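You operate a simulated robot arm through the tools that you are given. There is no shell and no other tool.

The job below is to be done with a simulated robot arm. You get a single attempt, and the scene is never put back.

Task
Move the white box set into the purple sleeve in the holder.
Fine: out of its torn sleeve; clamp shut for each pull and push, and at the end; park the set in the grey stand between; torn sleeve on the blue mat. Set down upright: grey sleeve.

Only the result counts: the job must be done as asked and must still hold three seconds after the hand-in. Knocking over, shifting, dropping, spilling or breaking anything else fails it.

Robot
A 6-joint arm with a three-finger gripper, fixed in place. Base frame: the origin is at the foot of the arm, x ahead of it, y to its left, z up; the work surface is at about z = 86. Units: cm, rad, N and s.
Its first joint turns from -2.897 to 2.897 rad. Payload 4.89 kg.
The tool frame sits at the grasp point between the pads (the TCP): z along the fingers, y along the line on which they close. The tips reach 3 cm beyond it. Largest opening 16.4 cm; the body of the gripper starts 12.5 cm behind the TCP.
Orientation is that of the tool frame in the base frame, as [roll, pitch, yaw] about the fixed x, y, z axes, in that order (R = Rz(yaw) Ry(pitch) Rx(roll)). With the fingers straight down and closing along the base's y, the tool's x points along the base's -x, its y along +y and its z along -z.

Tools
- The arm moves only by the tool drive_tool. Its argument "steps" is one flat list of numbers, 7 for each row, row after row: the gripper command, from -1 (fully open) to 1 (shut), values between in proportion, then the shift along the base's x, y, z in mm, then the turn, a rotation vector about the base's x, y, z in rad. In form: [claw, x, y, z, ax, ay, az, claw, x, y, z, ax, ay, az, ...]. A call has 1 to 20 rows; each row is the pose to reach, as a shift and turn from the pose commanded when the call began. A row lasts 0.2 s, in which the tool goes at most 5 cm and 0.15 rad; a call with a longer step from one row to the next is refused whole, and so is a gripper value outside its range. Where a pose cannot be reached the arm comes as near as it can. A force on the tool above 90 N (or 10 N above the force at the start of the call, whichever is more), or a blocked arm, ends the call early, and 0.2 s more pass. Each finger travels about 10.8 cm/s and halts on what it meets, pressing with about 40 N; the grip force reading is that of the motor and also rises with nothing between the fingers. The clock runs only during rows and for 0.2 s after the last one: add rows that repeat a pose to give the fingers time. It gives the time, the measured TCP pose, the force on the tool (base axes), the opening and the grip force at its end, in the units of the frame above (readings bear some noise), with the torque about the TCP (base axes, N m) and any sound that the robot's microphone picked up.
- Cameras (640 x 400 px; columns grow to the right, rows downward): "scene" is fixed at [21.78, 50.06, 155.28]; the picture's right is [-0.62, -0.78, 0.00], its down [-0.32, 0.26, -0.91] and it looks along [0.71, -0.57, -0.41] (base axes); focal length 309 px, centre (320, 200). "wrist" rides on the gripper at [7.6, -0.2, -15.2] in the tool frame; the picture's right is [0.02, 1.00, 0.00], its down [-0.88, 0.02, -0.47] and it looks along [-0.47, 0.01, 0.88] (tool axes); focal length 247 px, centre (320, 200). There is no depth. A picture from a camera that has moved, and an enlarged one, comes with that camera's place and axes in the base frame and with its lens.
- capture(camera): a new picture of that camera. The clock stands still meanwhile.
- lift_body(by): slides the trunk up (or, below 0, down) by that many cm; the arm rides with it, the base frame stays. It gives what a move gives, with no picture.
- inspect(camera, box): a new picture of the part [left, top, right, bottom] of that camera's present view, enlarged. The clock stands still meanwhile.
- finish_job(): hands the job in; it is judged then, once.

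Nothing tells you positions but the pictures and the camera data. Unless the task says otherwise, let go and move clear before handing in.

The tools are called after ">>>" as name(argument=value, ...) on one line, values as JSON. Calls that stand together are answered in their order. drive_tool: Moves the arm, as the interface text tells. Its arguments: {"type":"object","properties":{"steps":{"type":"array","items":{"type":"number"}}},"required":["steps"]} The other tools are called the same way: lift_body (by) slides the trunk up or down; capture (camera) takes a picture; inspect (camera, box) takes an enlarged picture of a part of a camera's view; finish_job () hands the job in.

At the start:

```text
t: 0.0
tcp_pos: [50.65, -16.85, 145.02]
tool_rot: [3.142, 0.0, 3.141]
contact_force: [0.3, 0.2, -0.4]
ft_torque: [-0.05, -0.01, 0.01]
opening: 16.4
grasp_force: 0.0
trunk travel left (down, up): [-25.0, 14.0]
```

scene: 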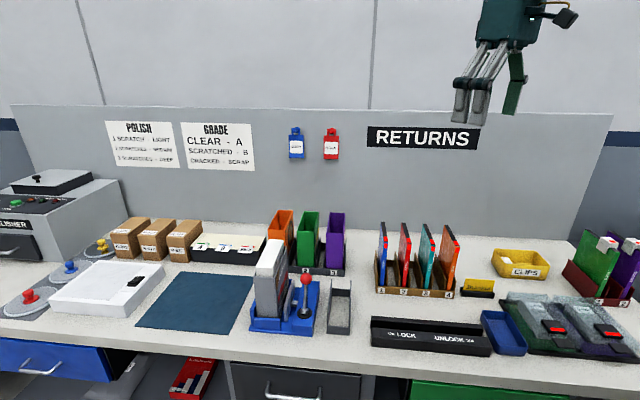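
wrist: 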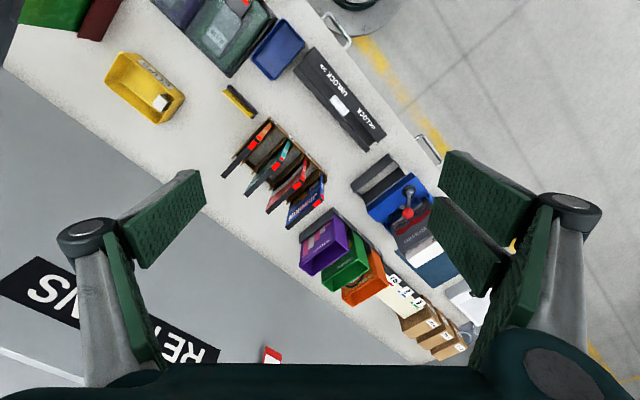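

I see a bench with a blue clamp fixture holding a grey sleeve with a white box set, a red lever, a small grey stand beside it, and a holder with orange, green and purple sleeves behind. I'll take a closer look first.

>>> inspect(camera="scene", box=[230, 200, 370, 350])

>>> inspect(camera="wrist", box=[280, 130, 500, 310])

>>> inspect(camera="scene", box=[100, 180, 380, 355])

>>> inspect(camera="scene", box=[360, 200, 640, 375])

```text
2.67 times, centred on (300, 275) of scene
camera zoom: at [21.78, 50.06, 155.28], right [-0.62, -0.78, 0.0], down [-0.32, 0.26, -0.91], along [0.71, -0.57, -0.41], focal length 825 px, centre (373, 0)
```

zoom: 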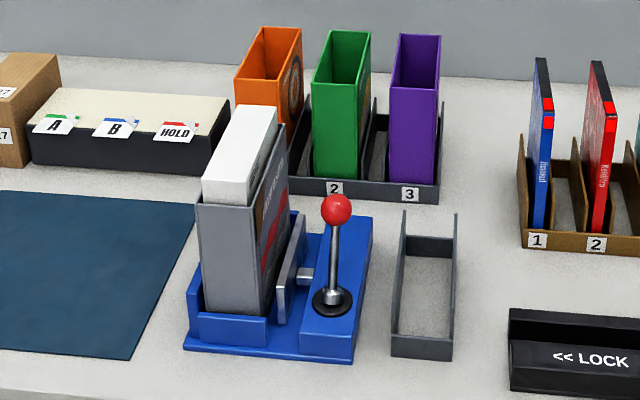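

```text
2.22 times, centred on (390, 220) of wrist
camera zoom: at [42.91, -16.97, 160.35], right [-0.02, 1.0, 0.0], down [0.88, 0.02, 0.47], along [0.47, 0.01, -0.88], focal length 549 px, centre (164, 156)
```

zoom: 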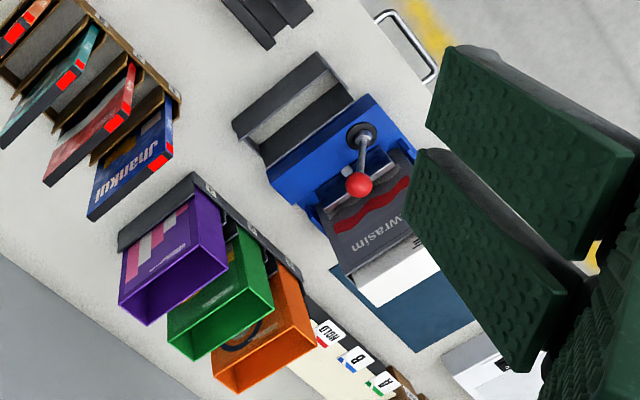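

```text
2.29 times, centred on (240, 268) of scene
camera zoom: at [21.78, 50.06, 155.28], right [-0.62, -0.78, 0.0], down [-0.32, 0.26, -0.91], along [0.71, -0.57, -0.41], focal length 707 px, centre (503, 46)
```

zoom: 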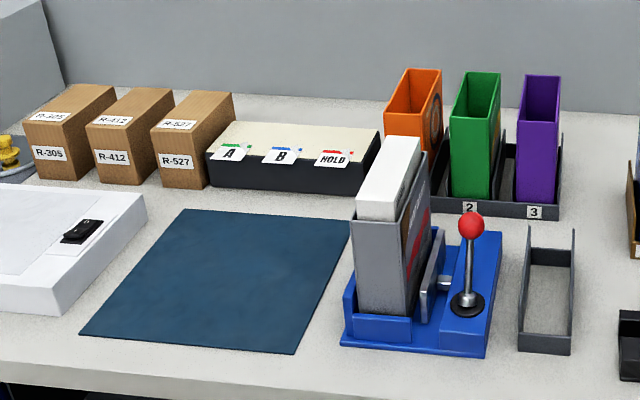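

```text
2.29 times, centred on (500, 288) of scene
camera zoom: at [21.78, 50.06, 155.28], right [-0.62, -0.78, 0.0], down [-0.32, 0.26, -0.91], along [0.71, -0.57, -0.41], focal length 707 px, centre (-91, 0)
```

zoom: 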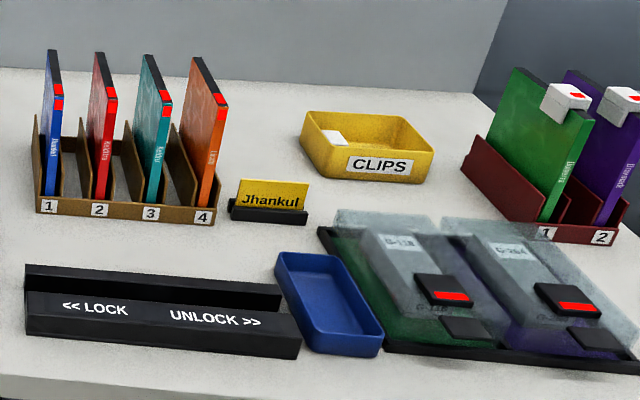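

The white set stands in a torn grey sleeve in the blue clamp, at roughly (80, 15); the grey stand is to its right and the purple sleeve is in slot 3 of the dark holder. I'll bring the wrist camera over the clamp, turned to match the bench.

>>> drive_tool(steps=[-1, 20, 25, 0, 0, 0, -0.076, -1, 40, 50, 0, 0, 0, -0.152, -1, 60, 75, 0, 0, 0, -0.228, -1, 80, 100, 0, 0, 0, -0.304, -1, 100, 130, 0, 0, 0, -0.38, -1, 120, 160, 0, 0, 0, -0.456, -1, 140, 190, 0, 0, 0, -0.532, -1, 160, 220, 0, 0, 0, -0.608, -1, 180, 250, 0, 0, 0, -0.684, -1, 200, 280, 0, 0, 0, -0.76])

>>> capture(camera="wrist")

>>> capture(camera="scene")

```text
t: 2.2
tcp_pos: [70.52, 11.22, 145.14]
tool_rot: [-3.141, -0.001, 2.38]
contact_force: [-0.5, -0.2, 0.2]
ft_torque: [0.07, -0.15, 0.01]
opening: 16.41
grasp_force: 0.0
trunk travel left (down, up): [-25.0, 14.0]
```

```text
taken
camera wrist: at [64.79, 16.4, 160.45], right [0.67, 0.74, 0.0], down [0.65, -0.59, 0.47], along [0.35, -0.32, -0.88], focal length 247 px, centre (320, 200)
```

wrist: 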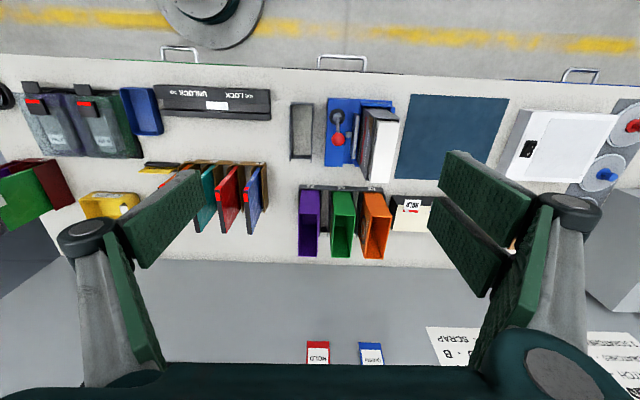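

```text
taken
```

scene: 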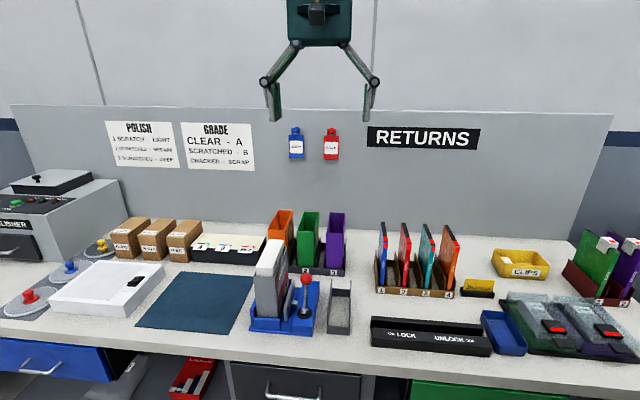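

The view is now almost square with the bench. I'll enlarge the clamp, the stand and the holder to measure them.

>>> inspect(camera="wrist", box=[270, 80, 430, 190])

>>> inspect(camera="wrist", box=[280, 170, 440, 270])

>>> inspect(camera="scene", box=[235, 225, 365, 340])

>>> inspect(camera="wrist", box=[380, 80, 520, 190])

```text
3.64 times, centred on (350, 135) of wrist
camera zoom: at [64.79, 16.4, 160.45], right [0.67, 0.74, 0.0], down [0.65, -0.59, 0.47], along [0.35, -0.32, -0.88], focal length 898 px, centre (211, 436)
```

zoom: 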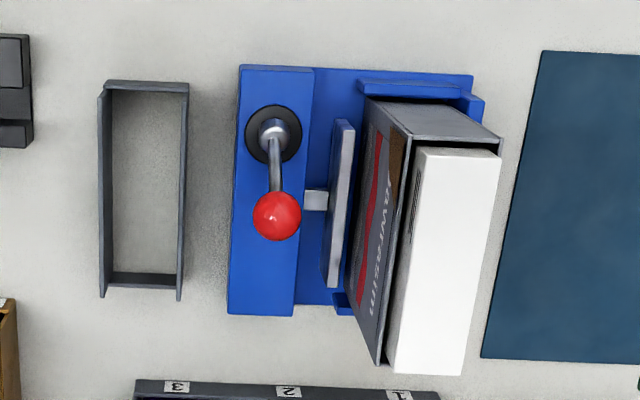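

```text
4.00 times, centred on (360, 220) of wrist
camera zoom: at [64.79, 16.4, 160.45], right [0.67, 0.74, 0.0], down [0.65, -0.59, 0.47], along [0.35, -0.32, -0.88], focal length 988 px, centre (160, 120)
```

zoom: 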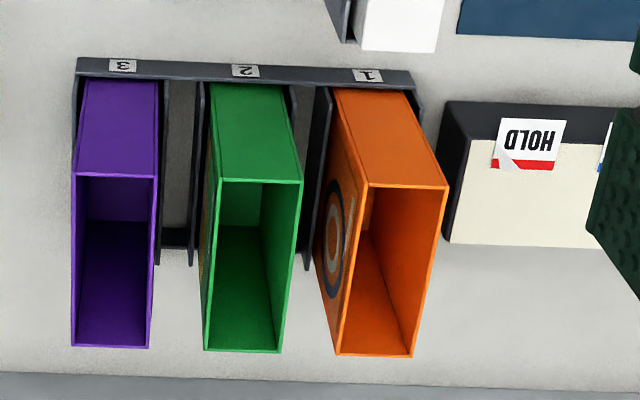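

```text
3.48 times, centred on (300, 282) of scene
camera zoom: at [21.78, 50.06, 155.28], right [-0.62, -0.78, 0.0], down [-0.32, 0.26, -0.91], along [0.71, -0.57, -0.41], focal length 1076 px, centre (390, -87)
```

zoom: 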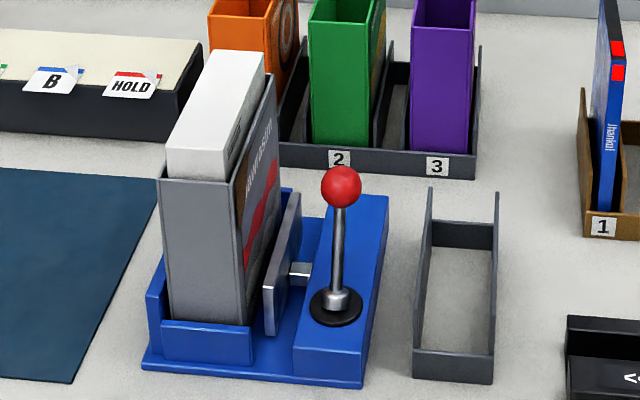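

```text
3.64 times, centred on (450, 135) of wrist
camera zoom: at [64.79, 16.4, 160.45], right [0.67, 0.74, 0.0], down [0.65, -0.59, 0.47], along [0.35, -0.32, -0.88], focal length 898 px, centre (-153, 436)
```

zoom: 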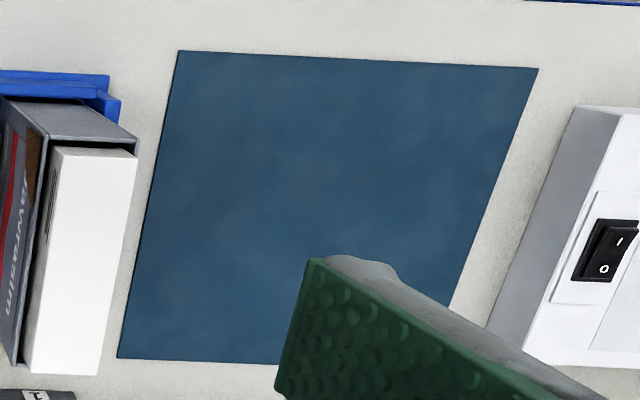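

The bench is turned 45° from the base frame. The lever leans towards the back and the jaw stands clear of the sleeve, so the clamp is open. I'll enlarge further to get exact sizes.

>>> inspect(camera="wrist", box=[350, 95, 410, 190])

>>> inspect(camera="wrist", box=[285, 90, 375, 170])

>>> inspect(camera="scene", box=[245, 230, 325, 340])

>>> inspect(camera="scene", box=[300, 205, 365, 340])

>>> inspect(camera="wrist", box=[290, 180, 360, 265])

```text
4.21 times, centred on (380, 142) of wrist
camera zoom: at [64.79, 16.4, 160.45], right [0.67, 0.74, 0.0], down [0.65, -0.59, 0.47], along [0.35, -0.32, -0.88], focal length 1040 px, centre (67, 442)
```

zoom: 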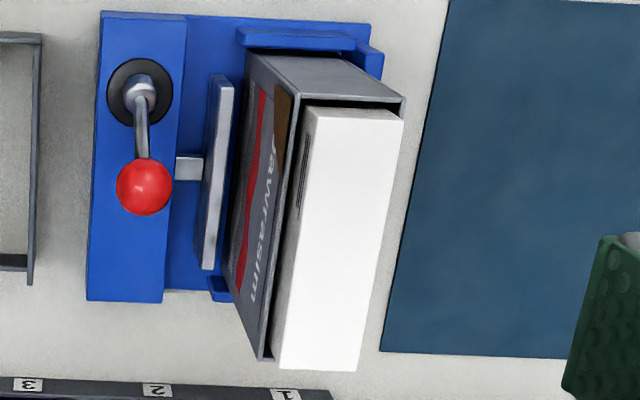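

```text
5.00 times, centred on (330, 130) of wrist
camera zoom: at [64.79, 16.4, 160.45], right [0.67, 0.74, 0.0], down [0.65, -0.59, 0.47], along [0.35, -0.32, -0.88], focal length 1235 px, centre (270, 550)
```

zoom: 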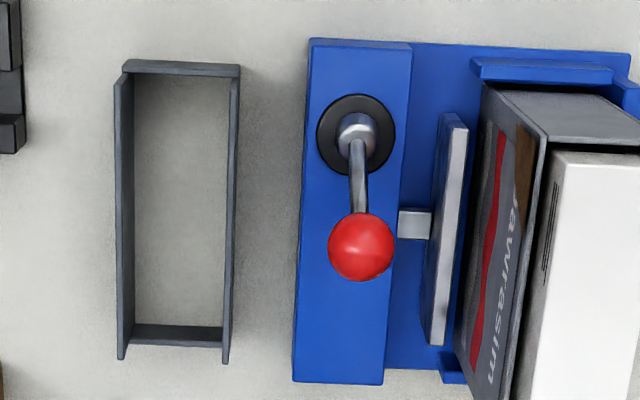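

```text
3.64 times, centred on (285, 285) of scene
camera zoom: at [21.78, 50.06, 155.28], right [-0.62, -0.78, 0.0], down [-0.32, 0.26, -0.91], along [0.71, -0.57, -0.41], focal length 1124 px, centre (447, -109)
```

zoom: 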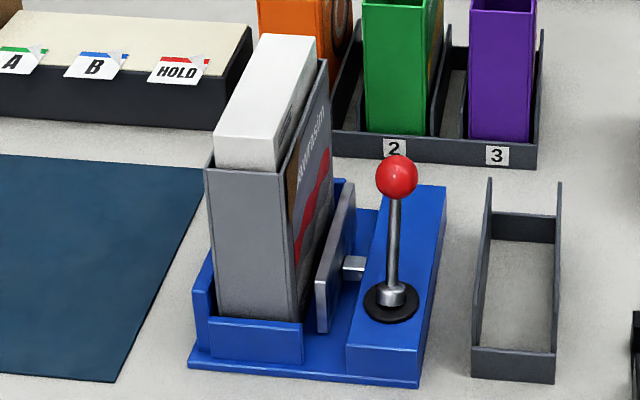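

```text
2.96 times, centred on (332, 272) of scene
camera zoom: at [21.78, 50.06, 155.28], right [-0.62, -0.78, 0.0], down [-0.32, 0.26, -0.91], along [0.71, -0.57, -0.41], focal length 916 px, centre (283, -15)
```

zoom: 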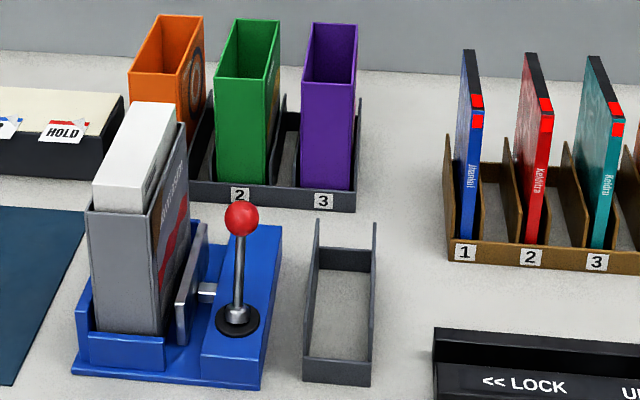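

```text
4.71 times, centred on (325, 222) of wrist
camera zoom: at [64.79, 16.4, 160.45], right [0.67, 0.74, 0.0], down [0.65, -0.59, 0.47], along [0.35, -0.32, -0.88], focal length 1162 px, centre (296, 94)
```

zoom: 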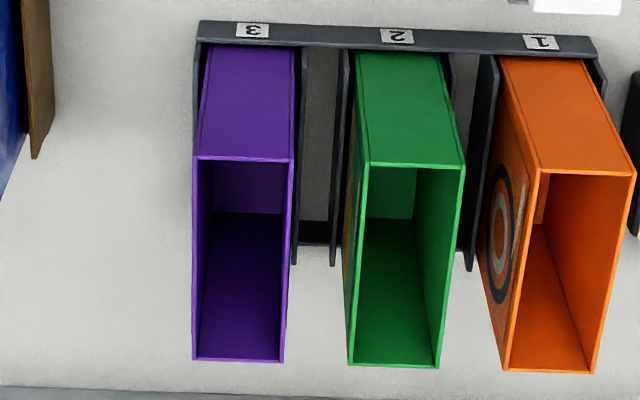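

The first size estimates disagree by about a centimetre, so I'll lower the wrist camera closer to the clamp, well above the box tops.

>>> drive_tool(steps=[-1, 20, 26, -40, 0, 0, -0.025, -1, 40, 52, -80, 0, 0, -0.025, -1, 58, 80, -120, 0, 0, -0.025, -1, 78, 106, -160, 0, 0, -0.025, -1, 78, 106, -200, 0, 0, -0.025, -1, 78, 106, -200, 0, 0, -0.025])

>>> capture(camera="wrist")

>>> inspect(camera="wrist", box=[200, 60, 420, 240])

```text
refused: row 1 steps farther than a row can; nothing moved
```

```text
taken
camera wrist: at [64.79, 16.4, 160.45], right [0.67, 0.74, 0.0], down [0.65, -0.59, 0.47], along [0.35, -0.32, -0.88], focal length 247 px, centre (320, 200)
```

wrist: 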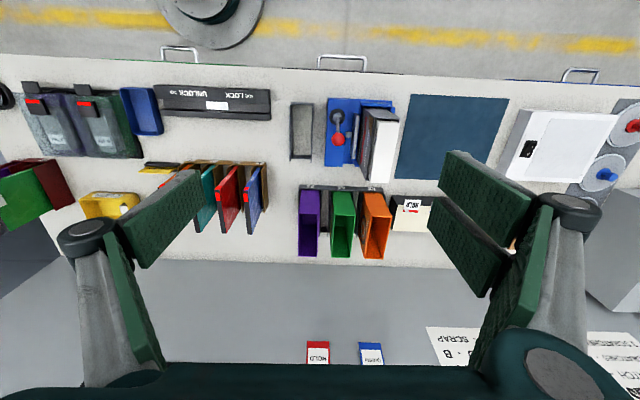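

```text
2.22 times, centred on (310, 150) of wrist
camera zoom: at [64.79, 16.4, 160.45], right [0.67, 0.74, 0.0], down [0.65, -0.59, 0.47], along [0.35, -0.32, -0.88], focal length 549 px, centre (342, 311)
```

zoom: 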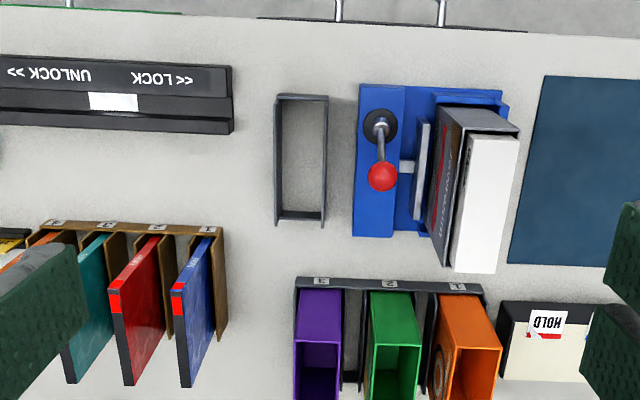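

The step was a little too long, so the arm has not moved. I'll repeat the same move in smaller rows.

>>> drive_tool(steps=[-1, 16, 21, -36, 0, 0, -0.025, -1, 32, 42, -72, 0, 0, -0.025, -1, 48, 63, -108, 0, 0, -0.025, -1, 64, 84, -144, 0, 0, -0.025, -1, 78, 106, -180, 0, 0, -0.025, -1, 78, 106, -210, 0, 0, -0.025, -1, 78, 106, -210, 0, 0, -0.025])

>>> capture(camera="wrist")

>>> inspect(camera="wrist", box=[180, 60, 380, 240])

```text
t: 3.8
tcp_pos: [78.38, 21.96, 123.89]
tool_rot: [3.141, 0.0, 2.355]
contact_force: [0.6, -0.1, -0.9]
ft_torque: [-0.03, 0.12, -0.02]
opening: 16.38
grasp_force: 0.0
trunk travel left (down, up): [-25.0, 14.0]
```

```text
taken
camera wrist: at [72.85, 27.19, 139.25], right [0.69, 0.72, 0.0], down [0.64, -0.61, 0.47], along [0.34, -0.33, -0.88], focal length 247 px, centre (320, 200)
```

wrist: 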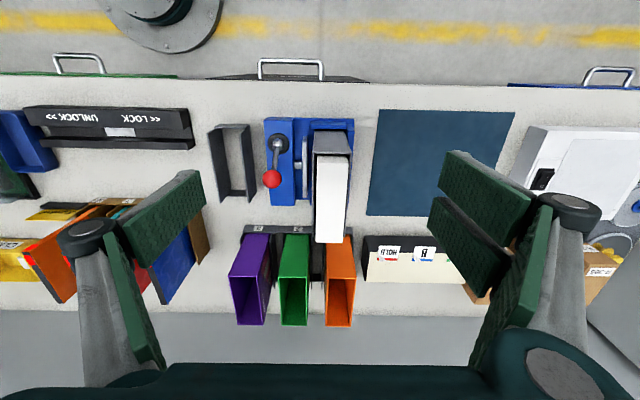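

```text
2.22 times, centred on (280, 150) of wrist
camera zoom: at [72.85, 27.19, 139.25], right [0.69, 0.72, 0.0], down [0.64, -0.61, 0.47], along [0.34, -0.33, -0.88], focal length 549 px, centre (409, 311)
```

zoom: 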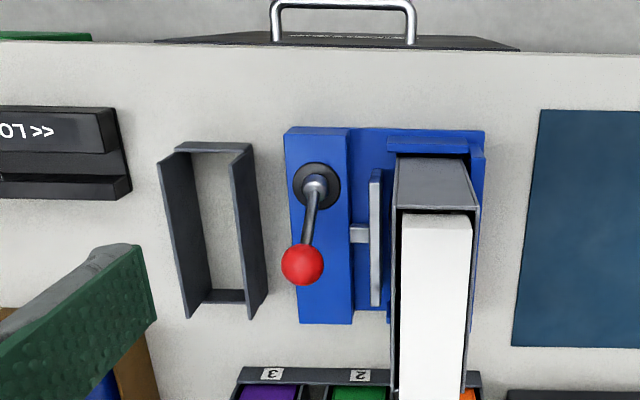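

The wrist view now gives a sleeve about 5.3 cm thick. I'll check this against a closer scene view.

>>> inspect(camera="scene", box=[250, 232, 300, 282])

>>> inspect(camera="wrist", box=[290, 110, 380, 180])

>>> inspect(camera="wrist", box=[290, 180, 380, 250])

>>> inspect(camera="scene", box=[245, 275, 325, 340])

>>> inspect(camera="wrist", box=[200, 110, 300, 210])

>>> inspect(camera="wrist", box=[220, 220, 370, 335])

```text
8.00 times, centred on (275, 257) of scene
camera zoom: at [21.78, 50.06, 155.28], right [-0.62, -0.78, 0.0], down [-0.32, 0.26, -0.91], along [0.71, -0.57, -0.41], focal length 2474 px, centre (680, -256)
```

zoom: 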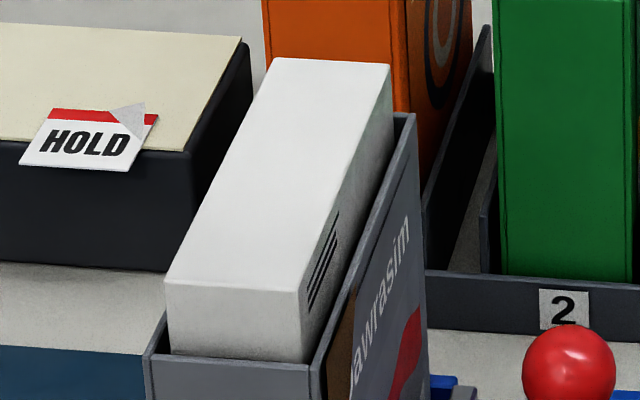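

```text
5.71 times, centred on (335, 145) of wrist
camera zoom: at [72.85, 27.19, 139.25], right [0.69, 0.72, 0.0], down [0.64, -0.61, 0.47], along [0.34, -0.33, -0.88], focal length 1411 px, centre (234, 514)
```

zoom: 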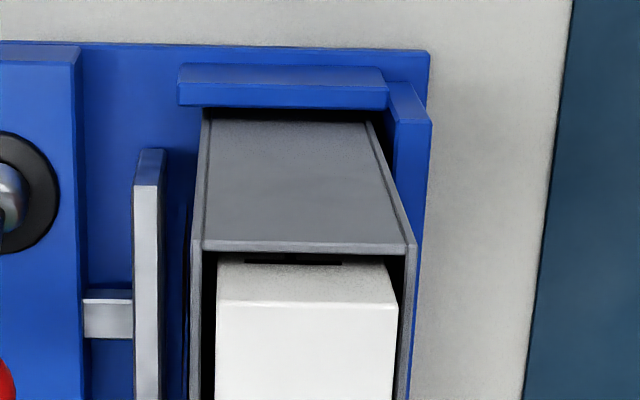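

```text
5.71 times, centred on (335, 215) of wrist
camera zoom: at [72.85, 27.19, 139.25], right [0.69, 0.72, 0.0], down [0.64, -0.61, 0.47], along [0.34, -0.33, -0.88], focal length 1411 px, centre (234, 114)
```

zoom: 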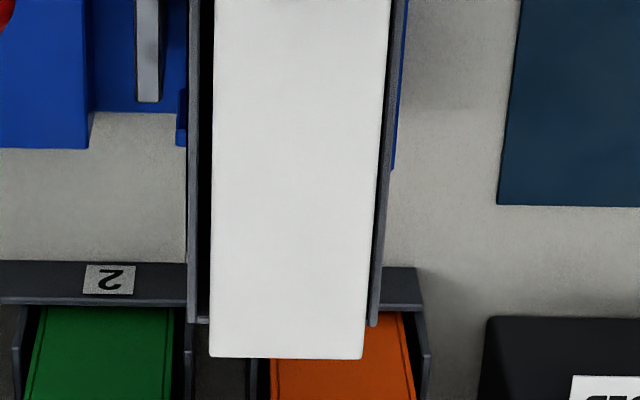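

```text
6.15 times, centred on (285, 308) of scene
camera zoom: at [21.78, 50.06, 155.28], right [-0.62, -0.78, 0.0], down [-0.32, 0.26, -0.91], along [0.71, -0.57, -0.41], focal length 1903 px, centre (535, -462)
```

zoom: 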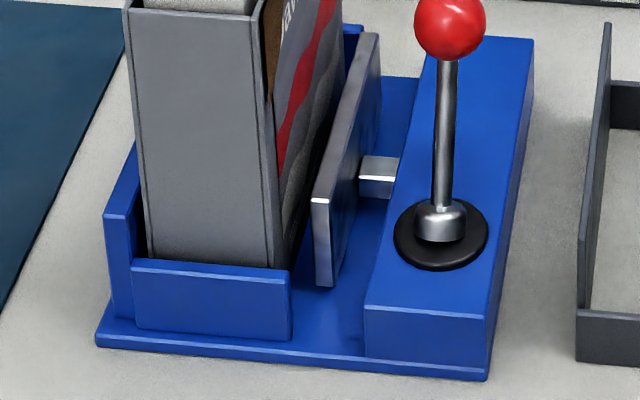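

```text
4.00 times, centred on (250, 160) of wrist
camera zoom: at [72.85, 27.19, 139.25], right [0.69, 0.72, 0.0], down [0.64, -0.61, 0.47], along [0.34, -0.33, -0.88], focal length 988 px, centre (600, 360)
```

zoom: 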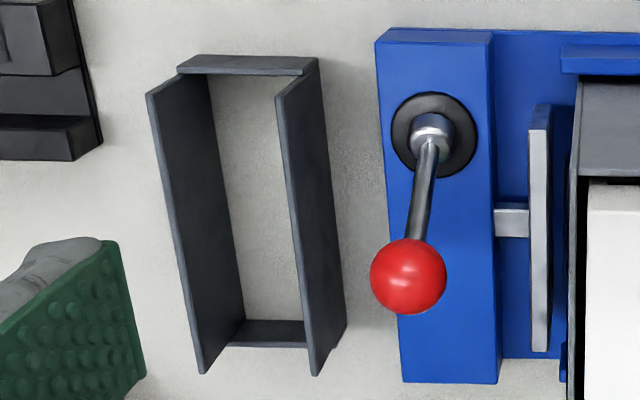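

```text
3.48 times, centred on (295, 278) of wrist
camera zoom: at [72.85, 27.19, 139.25], right [0.69, 0.72, 0.0], down [0.64, -0.61, 0.47], along [0.34, -0.33, -0.88], focal length 859 px, centre (407, -70)
```

zoom: 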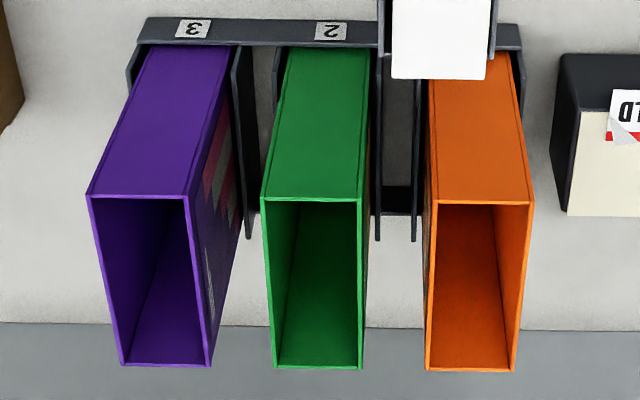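

The set measures about 4.4 × 13.9 cm, its top is at z≈106, and it stands about 2.3 cm above the sleeve rim. The lever ball is at about (79.3, 9.2, 99) and leans to the back, so shutting the clamp should mean pushing it to the front. I'll bring the closed fingers in behind the ball.

>>> drive_tool(steps=[1, 9.6, -39, 0, 0, 0, 0, 1, 19, -78, 0, 0, 0, 0, 1, 28.6, -118, 0, 0, 0, 0, 1, 38.2, -157, 0, 0, 0, 0, 1, 38.2, -157, 0, 0, 0, 0, 1, 38.2, -157, -40, 0, 0, 0, 1, 38.2, -157, -80, 0, 0, 0, 1, 38.2, -157, -120, 0, 0, 0, 1, 38.2, -157, -160, 0, 0, 0, 1, 38.2, -157, -195, 0, 0, 0, 1, 38.2, -157, -195, 0, 0, 0])

>>> inspect(camera="scene", box=[230, 180, 370, 340])

>>> capture(camera="wrist")

```text
t: 6.2
tcp_pos: [82.18, 6.31, 104.64]
tool_rot: [3.14, 0.001, 2.355]
contact_force: [-0.2, 0.2, -0.3]
ft_torque: [0.0, 0.06, -0.02]
opening: 0.0
grasp_force: 40.4
trunk travel left (down, up): [-25.0, 14.0]
```

```text
2.50 times, centred on (300, 260) of scene
camera zoom: at [21.78, 50.06, 155.28], right [-0.62, -0.78, 0.0], down [-0.32, 0.26, -0.91], along [0.71, -0.57, -0.41], focal length 773 px, centre (370, 50)
```

zoom: 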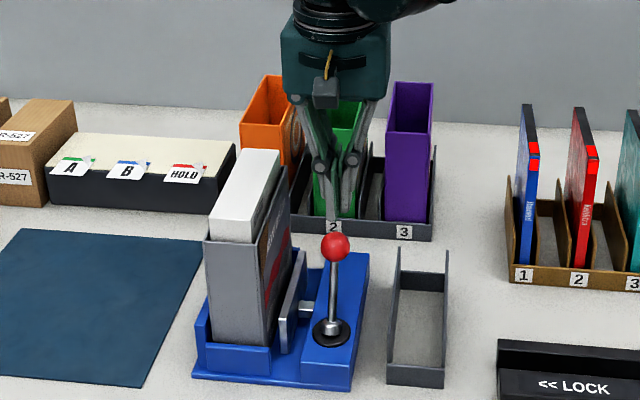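

```text
taken
camera wrist: at [76.7, 11.65, 119.87], right [0.69, 0.72, 0.0], down [0.64, -0.61, 0.47], along [0.34, -0.33, -0.88], focal length 247 px, centre (320, 200)
```

wrist: 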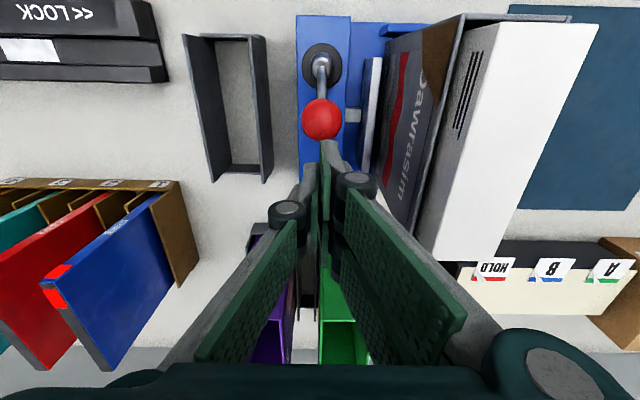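

The fingers are lined up behind the ball and clear of the set. I'll go down 4 cm and push gently to the front.

>>> drive_tool(steps=[1, 0, 0, -20, 0, 0, 0, 1, 0, 0, -40, 0, 0, 0, 1, -3.5, 3.5, -40, 0, 0, 0, 1, -7, 7, -40, 0, 0, 0, 1, -11, 11, -40, 0, 0, 0, 1, -15, 15, -40, 0, 0, 0, 1, -19, 19, -40, 0, 0, 0, 1, -23, 23, -40, 0, 0, 0, 1, -27, 27, -40, 0, 0, 0])

>>> inspect(camera="scene", box=[230, 180, 370, 340])

>>> capture(camera="wrist")

```text
t: 6.7
tcp_pos: [82.52, 6.11, 103.08]
tool_rot: [3.137, 0.002, 2.351]
contact_force: [5.0, -9.4, 33.4]
ft_torque: [0.41, 0.59, -0.2]
opening: 0.0
grasp_force: 40.2
trunk travel left (down, up): [-25.0, 14.0]
stopped in row 2: the force on the tool passed its limit at 115 N (the readings are from after the stop); the commanded pose is now the measured one
```

```text
2.50 times, centred on (300, 260) of scene
camera zoom: at [21.78, 50.06, 155.28], right [-0.62, -0.78, 0.0], down [-0.32, 0.26, -0.91], along [0.71, -0.57, -0.41], focal length 773 px, centre (370, 50)
```

zoom: 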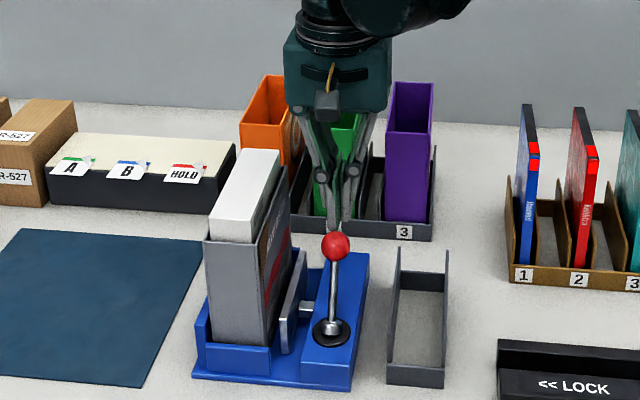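

```text
taken
camera wrist: at [76.91, 11.33, 118.28], right [0.69, 0.72, 0.0], down [0.63, -0.61, 0.48], along [0.35, -0.33, -0.88], focal length 247 px, centre (320, 200)
```

wrist: 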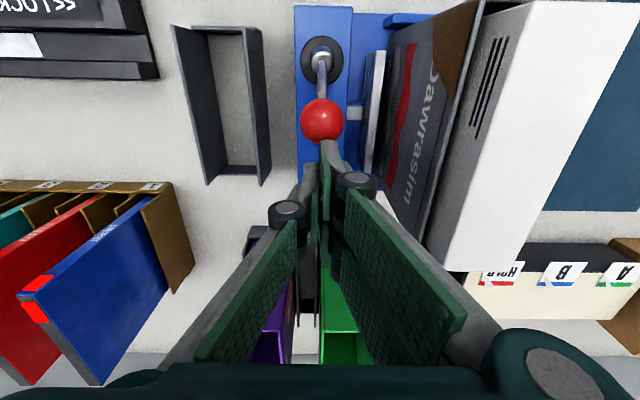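

The fingers met the ball's upper back about 1.5 cm sooner than I expected, so the tip is wider than I assumed. I'll look closely before moving.

>>> inspect(camera="wrist", box=[260, 80, 400, 220])

>>> inspect(camera="scene", box=[280, 200, 340, 300])

```text
2.86 times, centred on (330, 150) of wrist
camera zoom: at [76.91, 11.33, 118.28], right [0.69, 0.72, 0.0], down [0.63, -0.61, 0.48], along [0.35, -0.33, -0.88], focal length 706 px, centre (291, 343)
```

zoom: 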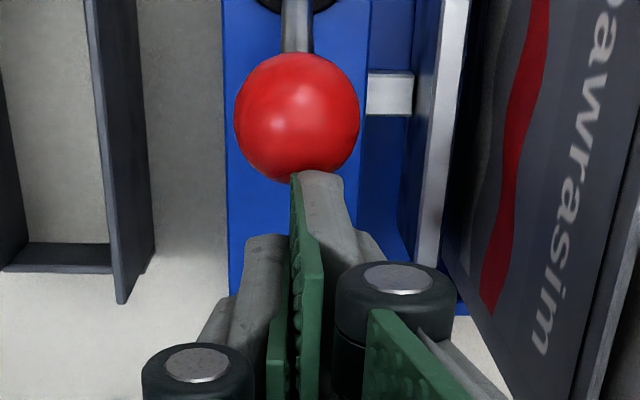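

```text
4.00 times, centred on (310, 250) of scene
camera zoom: at [21.78, 50.06, 155.28], right [-0.62, -0.78, 0.0], down [-0.32, 0.26, -0.91], along [0.71, -0.57, -0.41], focal length 1237 px, centre (360, 0)
```

zoom: 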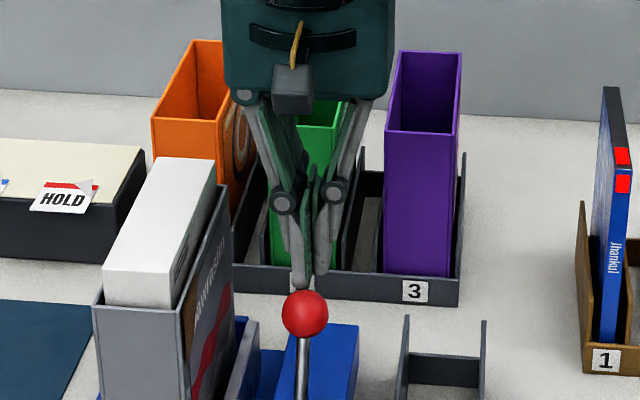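

The gripper has three fingers: a pair on the sleeve side, spread along the bench depth, and one opposing finger. The front one of the pair met the ball. I'll rise, move 2 cm further back and slightly to the side, go down again and push.

>>> drive_tool(steps=[1, 0, 0, 20, 0, 0, 0, 1, 10.3, -18, 20, 0, 0, 0, 1, 10.3, -18, 0, 0, 0, 0, 1, 10.3, -18, -15, 0, 0, 0, 1, 10.3, -18, -26, 0, 0, 0, 1, 10.3, -18, -26, 0, 0, 0])

>>> capture(camera="wrist")

>>> inspect(camera="scene", box=[280, 200, 340, 300])

```text
t: 8.1
tcp_pos: [83.47, 4.34, 100.2]
tool_rot: [-3.141, 0.004, 2.355]
contact_force: [0.0, -0.7, 0.4]
ft_torque: [-0.01, 0.03, 0.02]
opening: 0.01
grasp_force: 39.5
trunk travel left (down, up): [-25.0, 14.0]
```

```text
taken
camera wrist: at [77.92, 9.71, 115.58], right [0.69, 0.72, 0.0], down [0.63, -0.61, 0.48], along [0.34, -0.33, -0.88], focal length 247 px, centre (320, 200)
```

wrist: 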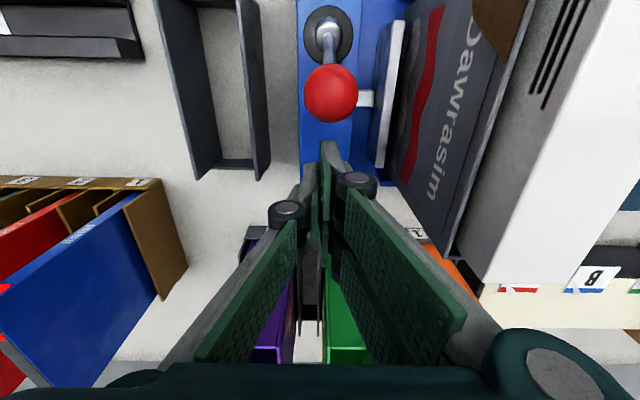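

```text
4.00 times, centred on (310, 250) of scene
camera zoom: at [21.78, 50.06, 155.28], right [-0.62, -0.78, 0.0], down [-0.32, 0.26, -0.91], along [0.71, -0.57, -0.41], focal length 1237 px, centre (360, 0)
```

zoom: 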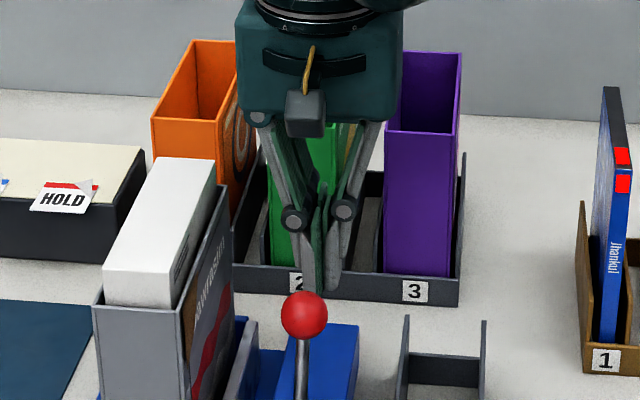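

The fingers are now clear behind the ball, a little below its top. I'll push slowly to the front.

>>> drive_tool(steps=[1, -4, 4, 0, 0, 0, 0, 1, -8, 8, 0, 0, 0, 0, 1, -12, 12, 0, 0, 0, 0, 1, -16, 16, 0, 0, 0, 0, 1, -20, 20, 0, 0, 0, 0, 1, -24, 24, 0, 0, 0, 0, 1, -28, 28, 0, 0, 0, 0, 1, -32, 32, 0, 0, 0, 0])

>>> capture(camera="wrist")

>>> inspect(camera="scene", box=[245, 220, 345, 340])

```text
t: 9.9
tcp_pos: [80.27, 7.61, 100.25]
tool_rot: [3.138, 0.002, 2.355]
contact_force: [0.5, -0.1, 0.1]
ft_torque: [0.02, 0.0, -0.03]
opening: 0.0
grasp_force: 39.7
trunk travel left (down, up): [-25.0, 14.0]
```

```text
taken
camera wrist: at [74.76, 12.94, 115.48], right [0.69, 0.72, 0.0], down [0.63, -0.61, 0.48], along [0.34, -0.33, -0.88], focal length 247 px, centre (320, 200)
```

wrist: 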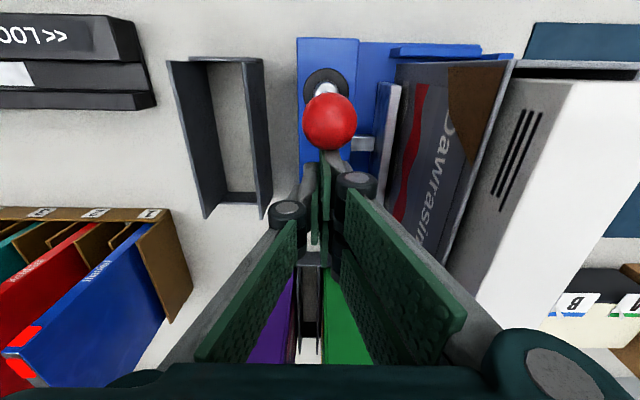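

```text
3.33 times, centred on (295, 280) of scene
camera zoom: at [21.78, 50.06, 155.28], right [-0.62, -0.78, 0.0], down [-0.32, 0.26, -0.91], along [0.71, -0.57, -0.41], focal length 1031 px, centre (403, -67)
```

zoom: 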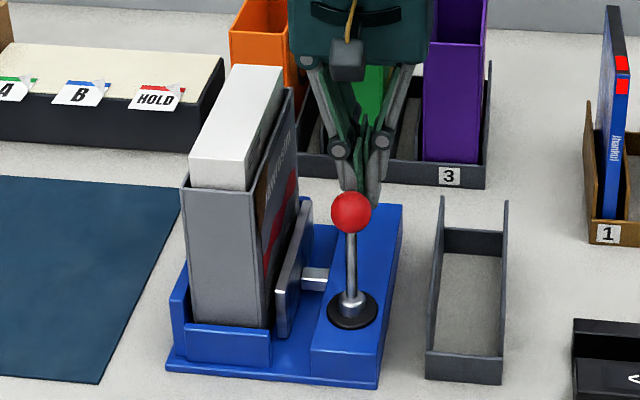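

The lever swings freely and the jaw is advancing. I'll continue to the front.

>>> drive_tool(steps=[1, -4, 4, 0, 0, 0, 0, 1, -8, 8, 0, 0, 0, 0, 1, -12, 12, -2, 0, 0, 0, 1, -16, 16, -4, 0, 0, 0, 1, -20, 20, -6, 0, 0, 0])

>>> capture(camera="wrist")

>>> inspect(camera="scene", box=[245, 220, 345, 340])

```text
t: 11.1
tcp_pos: [78.29, 9.54, 99.63]
tool_rot: [3.139, 0.001, 2.351]
contact_force: [0.7, -0.3, 0.4]
ft_torque: [0.03, 0.01, -0.01]
opening: 0.0
grasp_force: 40.2
trunk travel left (down, up): [-25.0, 14.0]
```

```text
taken
camera wrist: at [72.73, 14.83, 114.86], right [0.69, 0.72, 0.0], down [0.63, -0.61, 0.48], along [0.34, -0.33, -0.88], focal length 247 px, centre (320, 200)
```

wrist: 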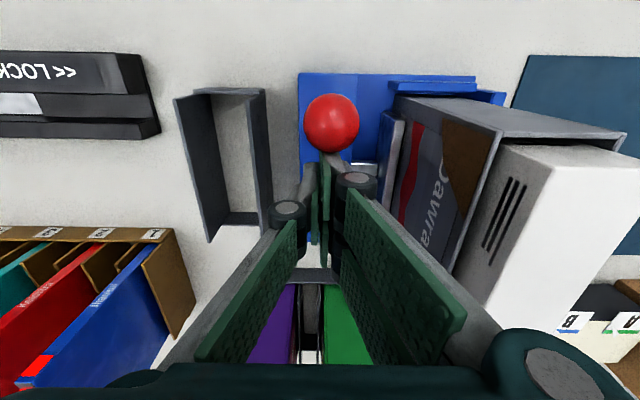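

```text
3.33 times, centred on (295, 280) of scene
camera zoom: at [21.78, 50.06, 155.28], right [-0.62, -0.78, 0.0], down [-0.32, 0.26, -0.91], along [0.71, -0.57, -0.41], focal length 1031 px, centre (403, -67)
```

zoom: 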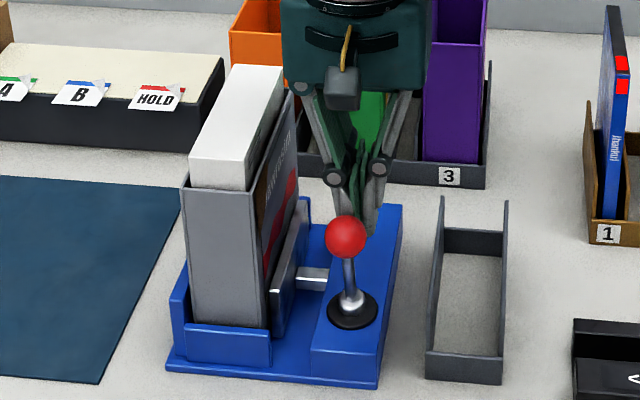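

The jaw is almost at the sleeve. I'll push a bit further in small steps.

>>> drive_tool(steps=[1, -3, 3, -3, 0, 0, 0, 1, -6, 6, -6, 0, 0, 0, 1, -9, 9, -9, 0, 0, 0, 1, -12, 12, -12, 0, 0, 0])

>>> inspect(camera="wrist", box=[280, 60, 480, 220])

>>> inspect(camera="scene", box=[245, 220, 345, 340])

```text
t: 12.1
tcp_pos: [77.27, 10.63, 98.56]
tool_rot: [3.138, 0.003, 2.352]
contact_force: [8.6, -5.6, 12.7]
ft_torque: [0.19, -0.02, -0.13]
opening: 0.01
grasp_force: 39.7
trunk travel left (down, up): [-25.0, 14.0]
```

```text
2.50 times, centred on (380, 140) of wrist
camera zoom: at [71.62, 16.01, 113.78], right [0.69, 0.72, 0.0], down [0.63, -0.61, 0.48], along [0.34, -0.33, -0.88], focal length 617 px, centre (170, 350)
```

zoom: 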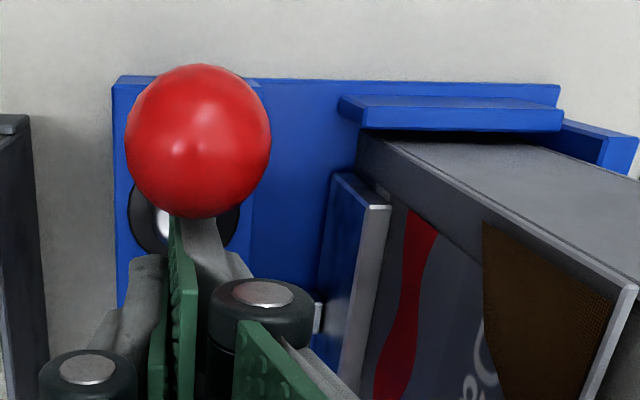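

```text
3.33 times, centred on (295, 280) of scene
camera zoom: at [21.78, 50.06, 155.28], right [-0.62, -0.78, 0.0], down [-0.32, 0.26, -0.91], along [0.71, -0.57, -0.41], focal length 1031 px, centre (403, -67)
```

zoom: 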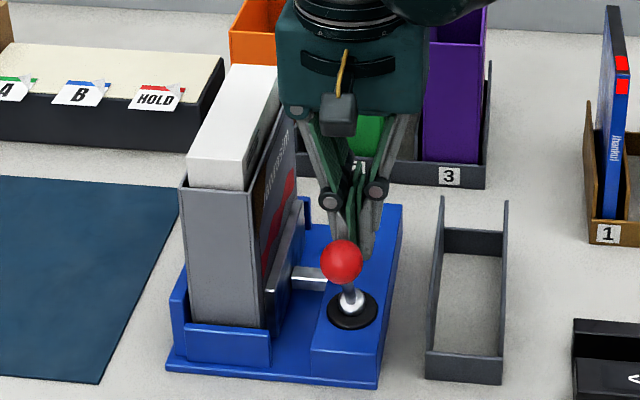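

The jaw now touches the sleeve and the lever resists with about 10 N. I'll push slightly further to be sure it is fully shut, watching the force.

>>> drive_tool(steps=[1, -2, 2, 0, 0, 0, 0, 1, -4, 4, 0, 0, 0, 0, 1, -6, 6, 0, 0, 0, 0])

>>> inspect(camera="scene", box=[245, 220, 345, 340])

```text
t: 12.8
tcp_pos: [77.21, 10.64, 98.51]
tool_rot: [3.137, 0.01, 2.348]
contact_force: [16.1, -15.0, 17.2]
ft_torque: [0.12, -0.13, -0.18]
opening: 0.0
grasp_force: 40.8
trunk travel left (down, up): [-25.0, 14.0]
stopped in row 3: the force on the tool passed its limit at 96 N (the readings are from after the stop); the commanded pose is now the measured one
```

```text
3.33 times, centred on (295, 280) of scene
camera zoom: at [21.78, 50.06, 155.28], right [-0.62, -0.78, 0.0], down [-0.32, 0.26, -0.91], along [0.71, -0.57, -0.41], focal length 1031 px, centre (403, -67)
```

zoom: 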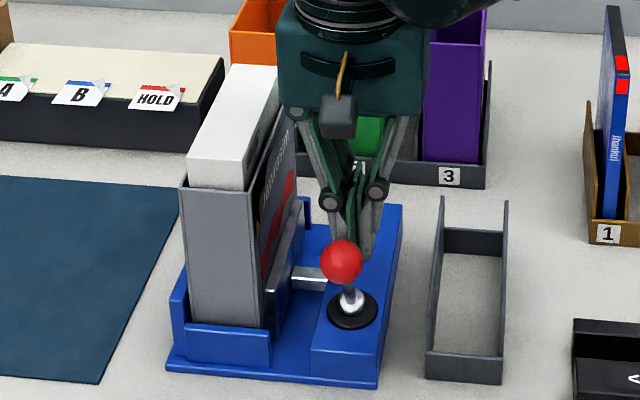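

The lever is against its stop and the clamp is shut. I'll back off to the rear, rise and open the fingers.

>>> drive_tool(steps=[1, 7, -7, 0, 0, 0, 0, 1, 21, -21, 0, 0, 0, 0, 1, 28, -28, 30, 0, 0, 0, 1, 28, -28, 75, 0, 0, 0, 1, 28, -28, 120, 0, 0, 0, 0, 28, -28, 160, 0, 0, 0, 0, 28, -28, 200, 0, 0, 0, 0, 28, -28, 230, 0, 0, 0])

>>> capture(camera="wrist")

>>> inspect(camera="scene", box=[245, 220, 345, 340])

```text
t: 14.6
tcp_pos: [79.86, 7.92, 121.52]
tool_rot: [3.138, 0.008, 2.348]
contact_force: [0.0, 0.0, 0.5]
ft_torque: [-0.03, 0.11, 0.03]
opening: 8.2
grasp_force: 0.1
trunk travel left (down, up): [-25.0, 14.0]
```

```text
taken
camera wrist: at [74.27, 13.35, 136.78], right [0.7, 0.72, 0.0], down [0.63, -0.61, 0.48], along [0.35, -0.33, -0.88], focal length 247 px, centre (320, 200)
```

wrist: 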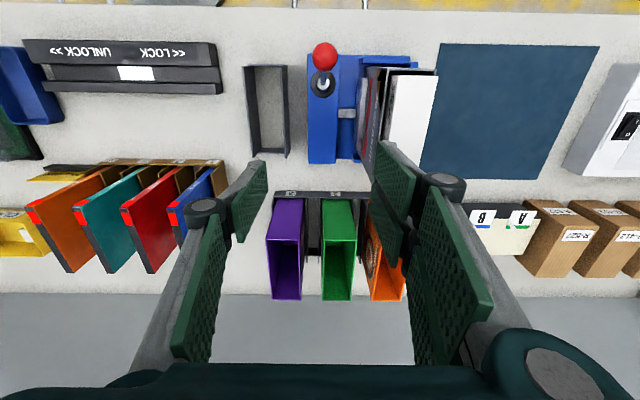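

```text
3.33 times, centred on (295, 280) of scene
camera zoom: at [21.78, 50.06, 155.28], right [-0.62, -0.78, 0.0], down [-0.32, 0.26, -0.91], along [0.71, -0.57, -0.41], focal length 1031 px, centre (403, -67)
```

zoom: 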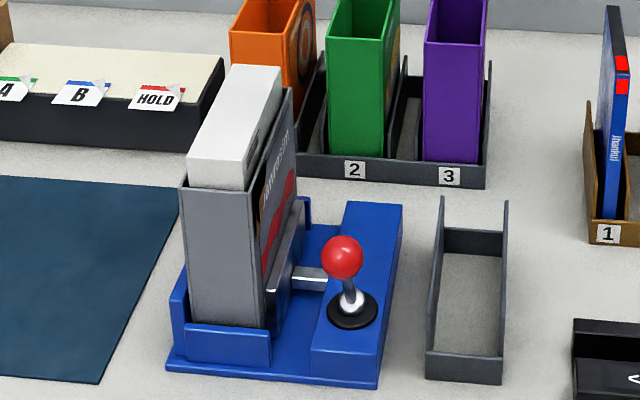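

>>> inspect(camera="scene", box=[265, 270, 325, 335])

>>> inspect(camera="wrist", box=[290, 30, 450, 180])

```text
6.15 times, centred on (295, 302) of scene
camera zoom: at [21.78, 50.06, 155.28], right [-0.62, -0.78, 0.0], down [-0.32, 0.26, -0.91], along [0.71, -0.57, -0.41], focal length 1903 px, centre (474, -431)
```

zoom: 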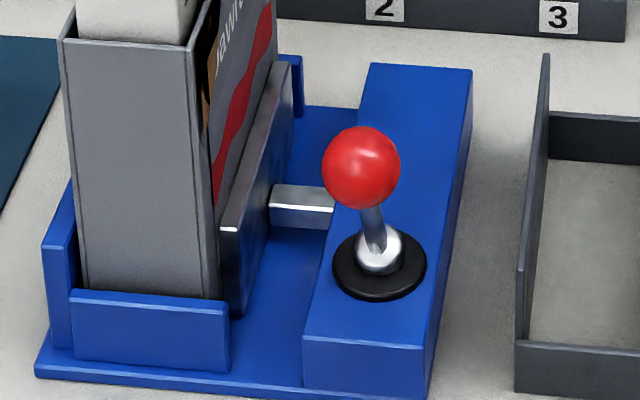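

```text
2.67 times, centred on (370, 105) of wrist
camera zoom: at [74.27, 13.35, 136.78], right [0.7, 0.72, 0.0], down [0.63, -0.61, 0.48], along [0.35, -0.33, -0.88], focal length 659 px, centre (187, 453)
```

zoom: 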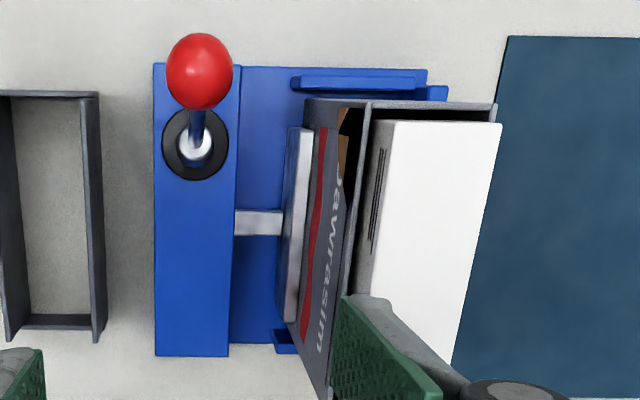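

The clamp is shut: the jaw is flat on the sleeve. Next I'll go above the white set and straighten the tool.

>>> drive_tool(steps=[0, 26, 25, 0, 0.003, 0.008, 0.008, 0, 52, 50, 0, 0.003, 0.008, 0.008, 0, 77, 74, 0, 0.003, 0.008, 0.008, 0, 77, 74, 0, 0.003, 0.008, 0.008])

>>> capture(camera="wrist")

>>> inspect(camera="wrist", box=[260, 60, 400, 180])

>>> inspect(camera="scene", box=[230, 170, 330, 290])

```text
t: 15.6
tcp_pos: [87.61, 15.26, 121.48]
tool_rot: [3.141, 0.001, 2.359]
contact_force: [0.9, 0.3, -0.4]
ft_torque: [-0.08, 0.11, -0.02]
opening: 8.19
grasp_force: 0.0
trunk travel left (down, up): [-25.0, 14.0]
```

```text
taken
camera wrist: at [82.03, 20.66, 136.74], right [0.69, 0.72, 0.0], down [0.64, -0.61, 0.47], along [0.34, -0.33, -0.88], focal length 247 px, centre (320, 200)
```

wrist: 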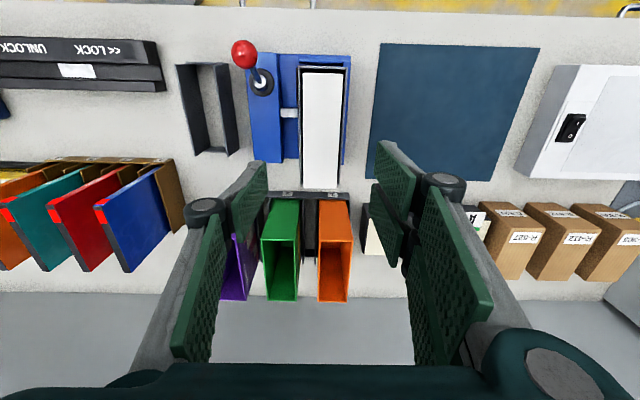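

```text
3.33 times, centred on (330, 120) of wrist
camera zoom: at [82.03, 20.66, 136.74], right [0.69, 0.72, 0.0], down [0.64, -0.61, 0.47], along [0.34, -0.33, -0.88], focal length 823 px, centre (287, 467)
```

zoom: 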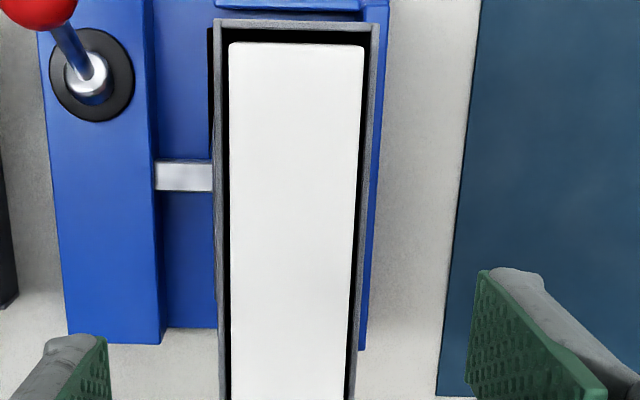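

```text
3.33 times, centred on (280, 230) of scene
camera zoom: at [21.78, 50.06, 155.28], right [-0.62, -0.78, 0.0], down [-0.32, 0.26, -0.91], along [0.71, -0.57, -0.41], focal length 1031 px, centre (453, 100)
```

zoom: 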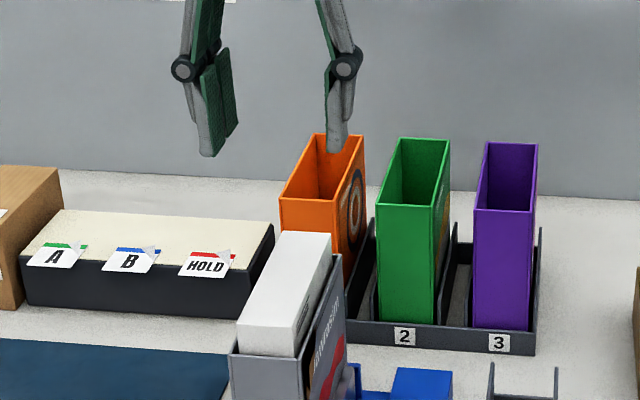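

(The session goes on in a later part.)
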